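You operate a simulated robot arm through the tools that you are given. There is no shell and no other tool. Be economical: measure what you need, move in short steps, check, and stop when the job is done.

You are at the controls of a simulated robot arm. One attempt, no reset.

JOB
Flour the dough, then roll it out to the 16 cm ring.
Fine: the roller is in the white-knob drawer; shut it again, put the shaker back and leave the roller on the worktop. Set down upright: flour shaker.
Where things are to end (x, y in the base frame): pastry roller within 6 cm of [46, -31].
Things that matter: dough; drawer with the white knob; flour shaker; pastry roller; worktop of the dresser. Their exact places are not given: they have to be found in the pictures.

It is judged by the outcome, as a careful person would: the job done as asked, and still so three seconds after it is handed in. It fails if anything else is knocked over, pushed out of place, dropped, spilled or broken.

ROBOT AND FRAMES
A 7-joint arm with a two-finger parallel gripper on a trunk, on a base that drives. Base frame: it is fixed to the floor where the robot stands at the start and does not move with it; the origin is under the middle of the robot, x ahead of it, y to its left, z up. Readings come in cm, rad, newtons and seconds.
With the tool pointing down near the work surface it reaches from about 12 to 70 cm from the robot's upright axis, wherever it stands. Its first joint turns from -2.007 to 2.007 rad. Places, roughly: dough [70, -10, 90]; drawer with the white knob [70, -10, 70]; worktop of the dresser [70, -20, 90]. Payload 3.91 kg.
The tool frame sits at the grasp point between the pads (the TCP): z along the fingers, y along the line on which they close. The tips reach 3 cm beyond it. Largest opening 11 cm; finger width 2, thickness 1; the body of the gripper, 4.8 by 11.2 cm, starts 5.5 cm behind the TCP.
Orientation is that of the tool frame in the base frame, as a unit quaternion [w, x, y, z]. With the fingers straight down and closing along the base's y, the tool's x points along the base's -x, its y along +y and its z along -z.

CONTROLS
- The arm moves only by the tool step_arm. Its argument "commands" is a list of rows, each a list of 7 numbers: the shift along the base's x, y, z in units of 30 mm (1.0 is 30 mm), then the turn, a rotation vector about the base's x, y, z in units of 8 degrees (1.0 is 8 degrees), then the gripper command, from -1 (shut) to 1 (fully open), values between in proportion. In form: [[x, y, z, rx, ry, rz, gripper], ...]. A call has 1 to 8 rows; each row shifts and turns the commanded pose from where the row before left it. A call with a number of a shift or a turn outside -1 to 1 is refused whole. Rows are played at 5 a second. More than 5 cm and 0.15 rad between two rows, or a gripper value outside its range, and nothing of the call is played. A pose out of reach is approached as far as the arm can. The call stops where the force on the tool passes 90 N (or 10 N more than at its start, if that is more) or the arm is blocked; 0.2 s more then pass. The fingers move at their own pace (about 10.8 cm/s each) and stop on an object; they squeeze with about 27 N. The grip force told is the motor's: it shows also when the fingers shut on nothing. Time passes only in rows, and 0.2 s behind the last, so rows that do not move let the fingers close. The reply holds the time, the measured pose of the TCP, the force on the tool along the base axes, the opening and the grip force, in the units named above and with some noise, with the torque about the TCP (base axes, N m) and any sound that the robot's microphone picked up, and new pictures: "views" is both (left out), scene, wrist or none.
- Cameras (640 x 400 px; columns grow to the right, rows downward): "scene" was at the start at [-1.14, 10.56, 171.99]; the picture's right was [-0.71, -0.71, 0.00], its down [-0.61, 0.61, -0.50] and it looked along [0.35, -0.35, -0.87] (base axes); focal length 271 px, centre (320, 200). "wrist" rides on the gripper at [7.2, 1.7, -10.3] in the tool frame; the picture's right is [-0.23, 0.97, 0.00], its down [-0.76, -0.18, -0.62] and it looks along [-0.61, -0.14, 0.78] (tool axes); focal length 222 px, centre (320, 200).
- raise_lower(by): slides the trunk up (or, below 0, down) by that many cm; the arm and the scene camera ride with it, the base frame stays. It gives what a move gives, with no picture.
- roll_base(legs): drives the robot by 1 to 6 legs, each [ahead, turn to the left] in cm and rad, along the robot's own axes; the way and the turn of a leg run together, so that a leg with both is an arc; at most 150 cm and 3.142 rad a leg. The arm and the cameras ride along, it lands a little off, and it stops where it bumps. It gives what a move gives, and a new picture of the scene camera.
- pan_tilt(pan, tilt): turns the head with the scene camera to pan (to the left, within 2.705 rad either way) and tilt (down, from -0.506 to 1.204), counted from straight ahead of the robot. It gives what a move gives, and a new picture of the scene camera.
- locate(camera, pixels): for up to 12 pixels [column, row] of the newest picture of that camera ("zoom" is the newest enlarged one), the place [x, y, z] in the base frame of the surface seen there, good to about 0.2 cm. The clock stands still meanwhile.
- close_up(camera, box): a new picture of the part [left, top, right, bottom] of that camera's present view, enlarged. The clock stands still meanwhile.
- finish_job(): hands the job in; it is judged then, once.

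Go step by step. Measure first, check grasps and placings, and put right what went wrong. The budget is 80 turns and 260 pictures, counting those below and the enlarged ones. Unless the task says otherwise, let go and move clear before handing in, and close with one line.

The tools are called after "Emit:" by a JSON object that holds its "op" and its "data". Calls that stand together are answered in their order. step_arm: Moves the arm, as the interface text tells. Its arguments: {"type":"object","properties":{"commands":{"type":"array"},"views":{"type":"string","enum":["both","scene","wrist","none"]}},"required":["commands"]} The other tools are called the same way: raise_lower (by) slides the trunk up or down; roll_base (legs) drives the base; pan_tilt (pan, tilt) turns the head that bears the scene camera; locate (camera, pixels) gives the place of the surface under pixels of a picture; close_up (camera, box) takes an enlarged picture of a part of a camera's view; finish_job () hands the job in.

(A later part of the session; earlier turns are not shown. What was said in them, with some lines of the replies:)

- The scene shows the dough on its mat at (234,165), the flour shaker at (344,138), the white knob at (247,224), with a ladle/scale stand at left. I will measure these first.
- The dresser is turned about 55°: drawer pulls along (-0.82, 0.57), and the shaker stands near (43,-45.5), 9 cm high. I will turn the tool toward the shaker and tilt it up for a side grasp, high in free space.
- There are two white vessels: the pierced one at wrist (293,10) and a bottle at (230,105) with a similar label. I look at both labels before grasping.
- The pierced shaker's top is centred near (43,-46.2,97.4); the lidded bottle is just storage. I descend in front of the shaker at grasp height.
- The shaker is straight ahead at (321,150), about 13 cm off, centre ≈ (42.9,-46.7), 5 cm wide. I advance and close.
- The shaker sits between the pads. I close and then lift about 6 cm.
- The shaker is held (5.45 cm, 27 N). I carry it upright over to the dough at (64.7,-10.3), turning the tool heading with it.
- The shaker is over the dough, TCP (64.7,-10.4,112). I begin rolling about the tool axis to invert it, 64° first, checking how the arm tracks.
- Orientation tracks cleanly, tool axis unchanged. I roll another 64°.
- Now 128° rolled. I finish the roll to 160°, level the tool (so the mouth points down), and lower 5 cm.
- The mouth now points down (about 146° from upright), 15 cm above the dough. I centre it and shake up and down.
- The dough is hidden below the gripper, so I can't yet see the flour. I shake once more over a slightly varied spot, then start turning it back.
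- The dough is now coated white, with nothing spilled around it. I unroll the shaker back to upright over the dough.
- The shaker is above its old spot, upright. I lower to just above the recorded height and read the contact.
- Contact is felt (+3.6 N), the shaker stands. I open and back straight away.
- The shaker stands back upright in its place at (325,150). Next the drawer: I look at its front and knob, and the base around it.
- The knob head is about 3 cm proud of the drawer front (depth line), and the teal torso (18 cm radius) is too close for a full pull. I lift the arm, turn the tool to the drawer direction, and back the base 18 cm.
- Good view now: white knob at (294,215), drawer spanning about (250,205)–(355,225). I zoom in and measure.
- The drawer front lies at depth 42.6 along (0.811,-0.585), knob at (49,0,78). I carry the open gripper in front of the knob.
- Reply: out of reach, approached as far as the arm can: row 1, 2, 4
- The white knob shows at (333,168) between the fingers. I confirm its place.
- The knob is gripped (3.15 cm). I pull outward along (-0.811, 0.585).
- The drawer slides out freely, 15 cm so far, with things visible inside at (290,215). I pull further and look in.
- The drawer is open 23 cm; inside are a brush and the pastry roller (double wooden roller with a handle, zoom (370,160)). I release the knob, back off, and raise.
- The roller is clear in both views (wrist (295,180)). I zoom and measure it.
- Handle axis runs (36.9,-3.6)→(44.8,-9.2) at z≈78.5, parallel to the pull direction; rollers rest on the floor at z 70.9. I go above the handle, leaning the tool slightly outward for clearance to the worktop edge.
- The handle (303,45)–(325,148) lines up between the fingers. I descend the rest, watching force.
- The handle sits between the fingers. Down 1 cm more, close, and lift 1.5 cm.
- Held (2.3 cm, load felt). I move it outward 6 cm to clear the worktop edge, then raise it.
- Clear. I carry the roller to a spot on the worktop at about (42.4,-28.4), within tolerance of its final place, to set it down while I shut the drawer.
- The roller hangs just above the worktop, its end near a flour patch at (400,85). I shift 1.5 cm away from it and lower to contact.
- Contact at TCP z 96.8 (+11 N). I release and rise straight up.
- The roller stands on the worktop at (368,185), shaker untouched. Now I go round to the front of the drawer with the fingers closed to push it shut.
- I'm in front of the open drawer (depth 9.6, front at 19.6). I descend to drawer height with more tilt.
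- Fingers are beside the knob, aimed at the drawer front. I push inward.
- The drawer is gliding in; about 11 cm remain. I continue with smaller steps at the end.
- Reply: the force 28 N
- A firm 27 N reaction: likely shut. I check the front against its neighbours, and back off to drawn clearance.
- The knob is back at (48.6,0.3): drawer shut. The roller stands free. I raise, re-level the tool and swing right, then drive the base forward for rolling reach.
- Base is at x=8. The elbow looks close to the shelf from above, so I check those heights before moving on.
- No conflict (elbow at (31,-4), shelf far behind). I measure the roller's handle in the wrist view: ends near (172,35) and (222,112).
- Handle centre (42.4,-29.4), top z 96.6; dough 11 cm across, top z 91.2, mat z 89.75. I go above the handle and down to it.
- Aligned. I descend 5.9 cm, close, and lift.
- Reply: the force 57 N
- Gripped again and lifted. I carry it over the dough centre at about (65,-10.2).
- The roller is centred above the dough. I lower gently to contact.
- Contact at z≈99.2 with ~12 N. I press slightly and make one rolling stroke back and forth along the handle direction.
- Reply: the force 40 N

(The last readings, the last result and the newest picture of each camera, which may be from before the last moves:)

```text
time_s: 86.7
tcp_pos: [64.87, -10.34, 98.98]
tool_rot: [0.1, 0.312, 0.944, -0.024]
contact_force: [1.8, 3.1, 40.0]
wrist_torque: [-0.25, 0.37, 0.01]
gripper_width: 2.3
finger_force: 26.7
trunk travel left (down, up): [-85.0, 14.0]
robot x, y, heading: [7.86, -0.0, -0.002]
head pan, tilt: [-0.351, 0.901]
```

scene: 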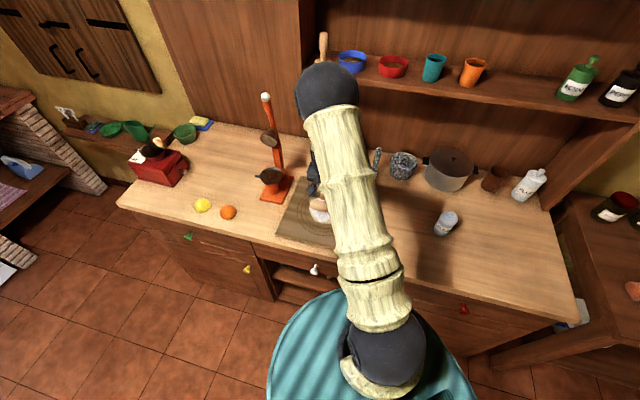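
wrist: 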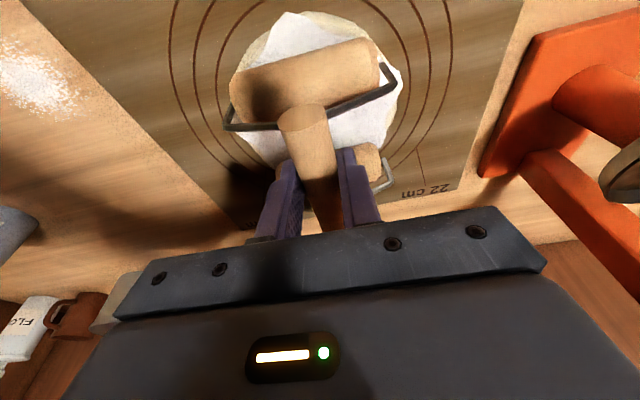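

The dough is widening (right edge moved from 388 to 403), force 40 N. I make another stroke.

Emit:
{"op": "step_arm", "data": {"commands": [[0.537, -0.395, 0, 0, 0, 0, -1], [0.537, -0.395, 0, 0, 0, 0, -1], [-0.537, 0.395, 0, 0, 0, 0, -1], [-0.537, 0.395, 0, 0, 0, 0, -1], [-0.537, 0.395, 0, 0, 0, 0, -1], [-0.537, 0.395, 0, 0, 0, 0, -1], [0.537, -0.395, 0, 0, 0, 0, -1], [0.537, -0.395, 0, 0, 0, 0, -1]], "views": "wrist"}}

Emit:
{"op": "close_up", "data": {"camera": "wrist", "box": [140, 0, 480, 230]}}

```text
time_s: 88.5
tcp_pos: [64.83, -10.39, 99.05]
tool_rot: [0.101, 0.312, 0.944, -0.025]
contact_force: [1.6, 2.8, 41.2]
wrist_torque: [-0.35, 0.24, -0.12]
gripper_width: 2.33
finger_force: 26.7
trunk travel left (down, up): [-85.0, 14.0]
robot x, y, heading: [7.79, -0.09, -0.003]
head pan, tilt: [-0.351, 0.901]
```

wrist: 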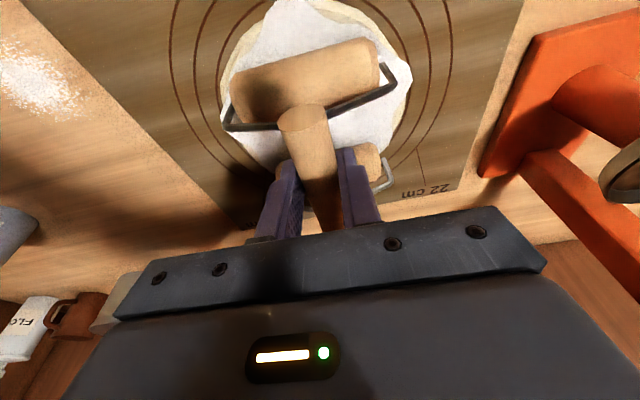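

```text
1.74 times, centred on (310, 115) of wrist
```

zoom: 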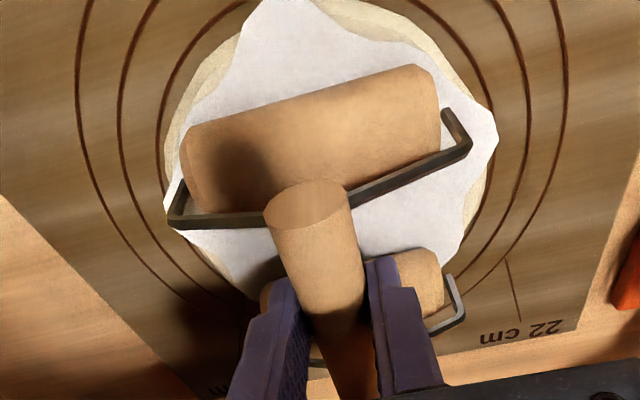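

The dough edge is now nearly at the innermost (16 cm) ring. I lift and back off to measure before any further stroke.

Emit:
{"op": "step_arm", "data": {"commands": [[0, 0, 0.6, 0, 0, 0, -1], [0, 0, 1, 0, 0, 0, -1], [-0.4, -0.5, 1, 0, 0, 0, -1], [-0.6, -0.8, 0.5, 0, 0, 0, -1], [-0.6, -0.8, 0.5, 0, 0, 0, -1], [-0.6, -0.8, 0, 0, 0, 0, -1], [-0.6, -0.8, 0, 0, 0, 0, -1], [-0.6, -0.8, 0, 0, 0, 0, -1]]}}

Emit:
{"op": "close_up", "data": {"camera": "scene", "box": [270, 165, 390, 250]}}

```text
time_s: 90.2
tcp_pos: [54.81, -23.99, 109.56]
tool_rot: [0.096, 0.312, 0.945, -0.026]
contact_force: [-0.6, 0.7, -2.2]
wrist_torque: [0.03, 0.03, 0.03]
gripper_width: 2.32
finger_force: 26.8
trunk travel left (down, up): [-85.0, 14.0]
robot x, y, heading: [7.71, 0.17, -0.004]
head pan, tilt: [-0.351, 0.901]
```

scene: 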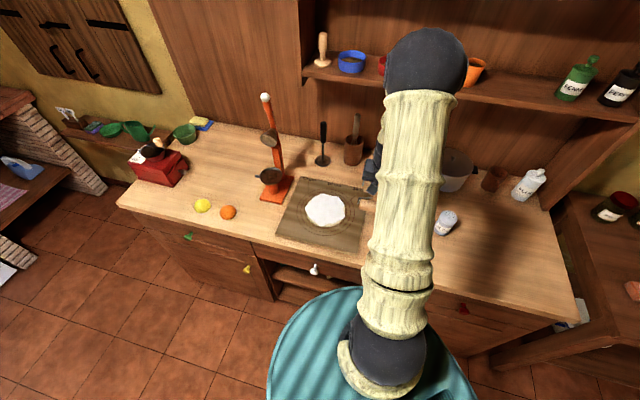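
wrist: 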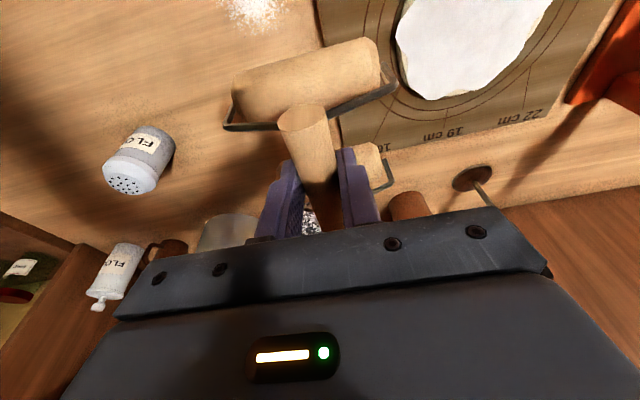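

```text
4.71 times, centred on (330, 208) of scene
```

zoom: 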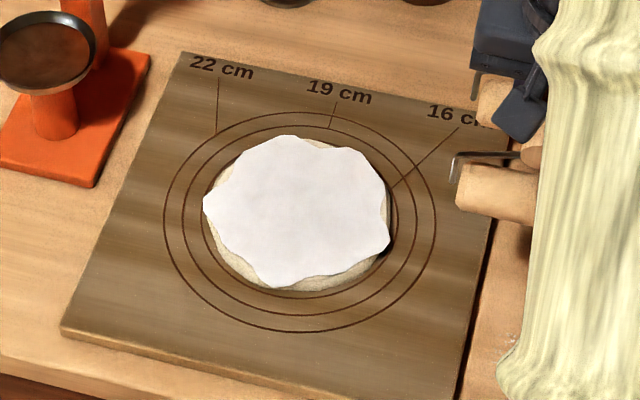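

The dough nearly fills the 16 cm ring: zoom edges 203–390 versus the 19 cm ring 182–417, i.e. about 15.1 cm. I measure more exactly.

Emit:
{"op": "locate", "data": {"camera": "zoom", "pixels": [[204, 205], [390, 225], [287, 136], [310, 290], [230, 155], [370, 272], [182, 218], [417, 222], [300, 125], [299, 315], [215, 258], [372, 155]]}}

```text
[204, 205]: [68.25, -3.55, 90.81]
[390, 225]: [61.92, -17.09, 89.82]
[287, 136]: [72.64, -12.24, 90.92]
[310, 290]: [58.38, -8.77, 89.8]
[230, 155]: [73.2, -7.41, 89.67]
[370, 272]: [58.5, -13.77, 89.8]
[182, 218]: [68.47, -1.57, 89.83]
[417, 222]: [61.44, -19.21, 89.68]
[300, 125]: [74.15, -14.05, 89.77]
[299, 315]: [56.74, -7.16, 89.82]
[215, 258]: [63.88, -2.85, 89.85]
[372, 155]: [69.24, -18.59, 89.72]
```

Mean dough diameter is about 15 cm (the ring centre (65,-10.4) matches). It needs about one more centimetre, so I return and make a half stroke.

Emit:
{"op": "step_arm", "data": {"commands": [[0.85, 0.95, 0, 0, 0, 0, -1], [0.85, 0.95, 0, 0, 0, 0, -1], [0.85, 0.95, 0, 0, 0, 0, -1], [0.85, 0.95, 0, 0, 0, 0, -1], [0, 0.7, -0.6, 0, 0, 0, -1], [0, 0, -1, 0, 0, 0, -1], [0, 0, -1, 0, 0, 0, -1], [0, 0, -0.7, 0, 0, 0, -1]], "views": "none"}}

Emit:
{"op": "step_arm", "data": {"commands": [[0, 0, -0.25, 0, 0, 0, -1]], "views": "none"}}

```text
time_s: 92.0
tcp_pos: [65.0, -10.35, 99.62]
tool_rot: [0.097, 0.313, 0.945, -0.025]
contact_force: [0.1, -0.4, -2.2]
wrist_torque: [0.0, 0.07, -0.01]
gripper_width: 2.32
finger_force: 27.0
trunk travel left (down, up): [-85.0, 14.0]
robot x, y, heading: [8.18, -0.06, -0.001]
head pan, tilt: [-0.351, 0.901]
```

```text
time_s: 92.5
tcp_pos: [65.06, -10.38, 99.13]
tool_rot: [0.1, 0.313, 0.944, -0.025]
contact_force: [1.4, 2.0, 12.6]
wrist_torque: [0.1, 0.44, 0.01]
gripper_width: 2.34
finger_force: 26.8
trunk travel left (down, up): [-85.0, 14.0]
robot x, y, heading: [8.03, 0.14, -0.002]
head pan, tilt: [-0.351, 0.901]
```

Contact again. Half stroke: 4 cm forward, 4 back, same pressure as before.

Emit:
{"op": "step_arm", "data": {"commands": [[0.537, -0.395, -0.1, 0, 0, 0, -1], [0.537, -0.395, 0, 0, 0, 0, -1], [-0.537, 0.395, 0, 0, 0, 0, -1], [-0.537, 0.395, 0, 0, 0, 0, -1]], "views": "none"}}

Emit:
{"op": "close_up", "data": {"camera": "wrist", "box": [140, 0, 480, 230]}}

```text
time_s: 93.5
tcp_pos: [65.01, -10.21, 98.98]
tool_rot: [0.103, 0.312, 0.944, -0.025]
contact_force: [3.1, 4.7, 50.1]
wrist_torque: [-0.44, 0.15, 0.06]
gripper_width: 2.31
finger_force: 26.8
trunk travel left (down, up): [-85.0, 14.0]
robot x, y, heading: [8.11, -0.14, -0.003]
head pan, tilt: [-0.351, 0.901]
```

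```text
1.74 times, centred on (310, 115) of wrist
```

zoom: 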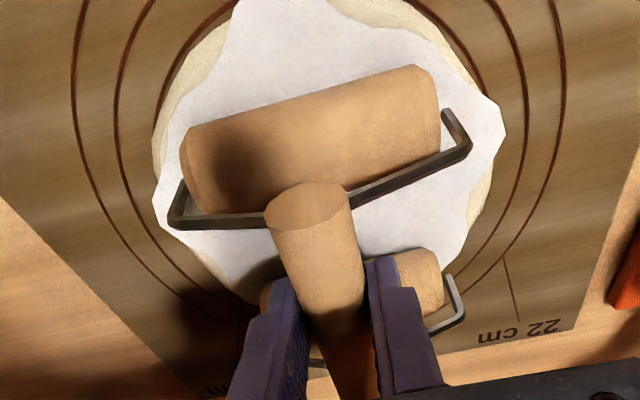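

The dough edge now meets the 16 cm ring. I lift off and measure again.

Emit:
{"op": "step_arm", "data": {"commands": [[0, 0, 0.6, 0, 0, 0, -1], [0, 0, 1, 0, 0, 0, -1], [-0.4, -0.5, 1, 0, 0, 0, -1], [-0.6, -0.8, 0.5, 0, 0, 0, -1], [-0.6, -0.8, 0.5, 0, 0, 0, -1], [-0.6, -0.8, 0, 0, 0, 0, -1], [-0.6, -0.8, 0, 0, 0, 0, -1], [-0.6, -0.8, 0, 0, 0, 0, -1]], "views": "none"}}

Emit:
{"op": "close_up", "data": {"camera": "scene", "box": [285, 175, 375, 240]}}

```text
time_s: 95.2
tcp_pos: [54.87, -23.99, 109.39]
tool_rot: [0.098, 0.312, 0.945, -0.025]
contact_force: [0.1, 0.0, -2.5]
wrist_torque: [0.02, 0.01, 0.01]
gripper_width: 2.32
finger_force: 26.8
trunk travel left (down, up): [-85.0, 14.0]
robot x, y, heading: [7.65, 0.0, -0.004]
head pan, tilt: [-0.351, 0.901]
```

```text
6.15 times, centred on (330, 208) of scene
```

zoom: 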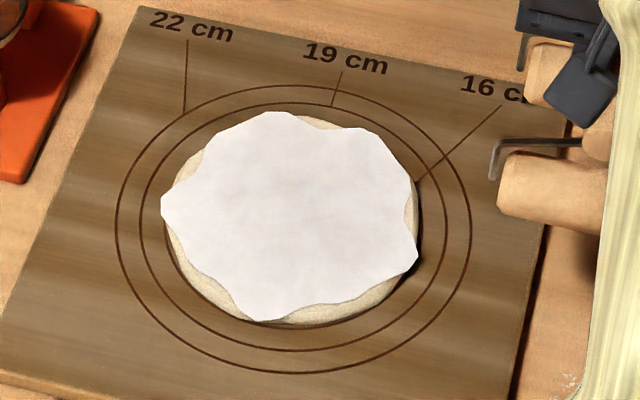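

Edges now 163–419 against the 19 cm ring's 140–446: about 16 cm, filling the ring. I take the roller to (46,-31) and lower it.

Emit:
{"op": "step_arm", "data": {"commands": [[-0.74, -0.583, 0, 0, 0, 0, -1], [-0.74, -0.583, 0, 0, 0, 0, -1], [-0.74, -0.583, 0, 0, 0, 0, -1], [-0.74, -0.583, 0, 0, 0, 0, -1], [0, 0, -1, 0, 0, 0, -1], [0, 0, -1, 0, 0, 0, -1], [0, 0, -1, 0, 0, 0, -1], [0, 0, -0.8, 0, 0, 0, -1]], "views": "wrist"}}

```text
time_s: 97.0
tcp_pos: [46.01, -30.9, 97.87]
tool_rot: [0.096, 0.313, 0.945, -0.026]
contact_force: [0.8, -0.2, -2.3]
wrist_torque: [0.02, 0.02, 0.0]
gripper_width: 2.33
finger_force: 26.4
trunk travel left (down, up): [-85.0, 14.0]
robot x, y, heading: [7.45, 0.07, -0.001]
head pan, tilt: [-0.351, 0.901]
```

wrist: 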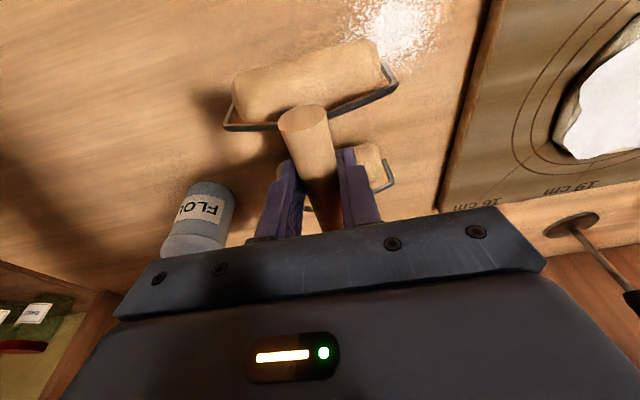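

Emit:
{"op": "step_arm", "data": {"commands": [[0, 0, -0.25, 0, 0, 0, -1], [0, 0, -0.12, 0, 0, 0, -1]], "views": "none"}}

```text
time_s: 97.7
tcp_pos: [46.02, -30.88, 96.72]
tool_rot: [0.097, 0.313, 0.945, -0.026]
contact_force: [-0.2, 0.6, -1.7]
wrist_torque: [-0.04, 0.01, 0.01]
gripper_width: 2.33
finger_force: 26.8
trunk travel left (down, up): [-85.0, 14.0]
robot x, y, heading: [7.97, -0.17, -0.003]
head pan, tilt: [-0.351, 0.901]
```

Emit:
{"op": "step_arm", "data": {"commands": [[0, 0, -0.08, 0, 0, 0, -1], [0, 0, -0.05, 0, 0, 0, -1]], "views": "none"}}

```text
time_s: 98.2
tcp_pos: [45.96, -30.82, 96.69]
tool_rot: [0.101, 0.311, 0.945, -0.027]
contact_force: [2.5, 3.3, 34.9]
wrist_torque: [0.19, 0.72, 0.0]
gripper_width: 2.33
finger_force: 27.2
trunk travel left (down, up): [-85.0, 14.0]
robot x, y, heading: [7.57, 0.04, -0.0]
head pan, tilt: [-0.351, 0.901]
```

The roller rests on the worktop (35 N reaction). I ease up slightly, open, and rise clear.

Emit:
{"op": "step_arm", "data": {"commands": [[0, 0, 0.1, 0, 0, 0, -1], [0, 0, 0, 0, 0, 0, 0], [0, 0, 0, 0, 0, 0, 0], [0, 0, 0.5, 0, 0, 0, 0], [0, 0, 1, 0, 0, 0, 0], [0, 0, 1, 0, 0, 0, 0], [0, 0, 1, 0, 0, 0, 0], [0, 0, 1, 0, 0, 0, 0]], "views": "wrist"}}

Emit:
{"op": "step_arm", "data": {"commands": [[-0.8, -0.4, 0.3, 0, 0, 0, 0], [-0.8, -0.4, 0.3, 0, 0, 0, 0], [-0.8, -0.4, 0, 0, 0, 0, 0], [-0.8, -0.4, 0, 0, 0, 0, 0]], "views": "both"}}

```text
time_s: 100.0
tcp_pos: [45.8, -30.7, 110.35]
tool_rot: [0.096, 0.312, 0.945, -0.025]
contact_force: [-0.9, -0.6, 0.3]
wrist_torque: [-0.02, -0.01, 0.02]
gripper_width: 5.53
finger_force: 0.1
trunk travel left (down, up): [-85.0, 14.0]
robot x, y, heading: [7.93, 0.06, -0.004]
head pan, tilt: [-0.351, 0.901]
```

wrist: 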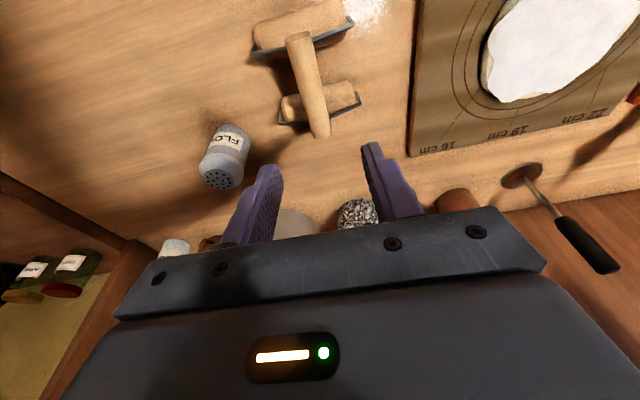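

```text
time_s: 101.0
tcp_pos: [36.31, -35.61, 112.08]
tool_rot: [0.097, 0.312, 0.945, -0.024]
contact_force: [0.5, 0.5, 0.7]
wrist_torque: [-0.02, 0.0, -0.02]
gripper_width: 5.47
finger_force: 0.0
trunk travel left (down, up): [-85.0, 14.0]
robot x, y, heading: [8.21, 0.08, -0.002]
head pan, tilt: [-0.351, 0.901]
```

scene: 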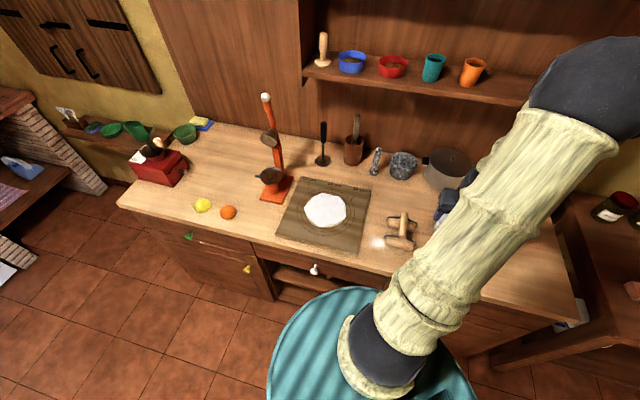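
wrist: 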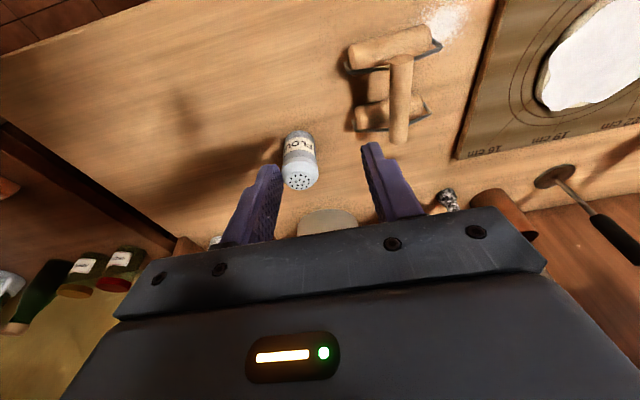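

The roller stands at (400,230), the shaker upright, the drawer flush. One last measurement of the dough, drawer and roller.

Emit:
{"op": "close_up", "data": {"camera": "scene", "box": [270, 170, 430, 280]}}

Emit:
{"op": "locate", "data": {"camera": "scene", "pixels": [[314, 269], [305, 212], [346, 213], [324, 194], [325, 228], [402, 232], [403, 216]]}}

```text
3.64 times, centred on (350, 225) of scene
```

zoom: 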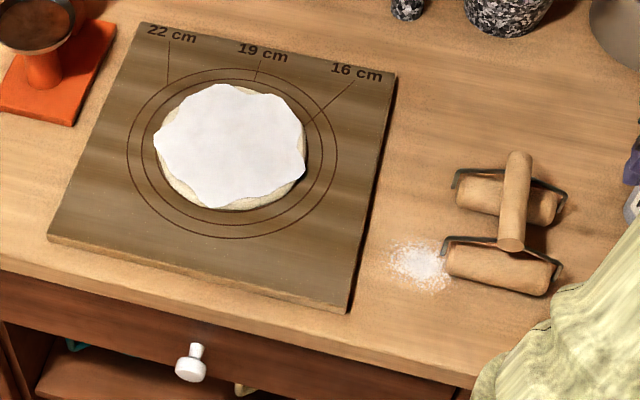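

```text
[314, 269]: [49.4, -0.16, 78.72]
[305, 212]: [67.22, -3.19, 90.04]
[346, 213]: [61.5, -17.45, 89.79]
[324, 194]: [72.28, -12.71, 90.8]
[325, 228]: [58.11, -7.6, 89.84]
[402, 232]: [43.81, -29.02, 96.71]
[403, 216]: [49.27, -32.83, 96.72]
```

Emit:
{"op": "finish_job", "data": {}}

```text
The job is handed in.
```

The job is handed in. The dough is floured and rolled to about 16 cm, filling the ring. The shaker is upright back in its place, the white-knob drawer is shut, and the roller is on the worktop at about [46, -31].
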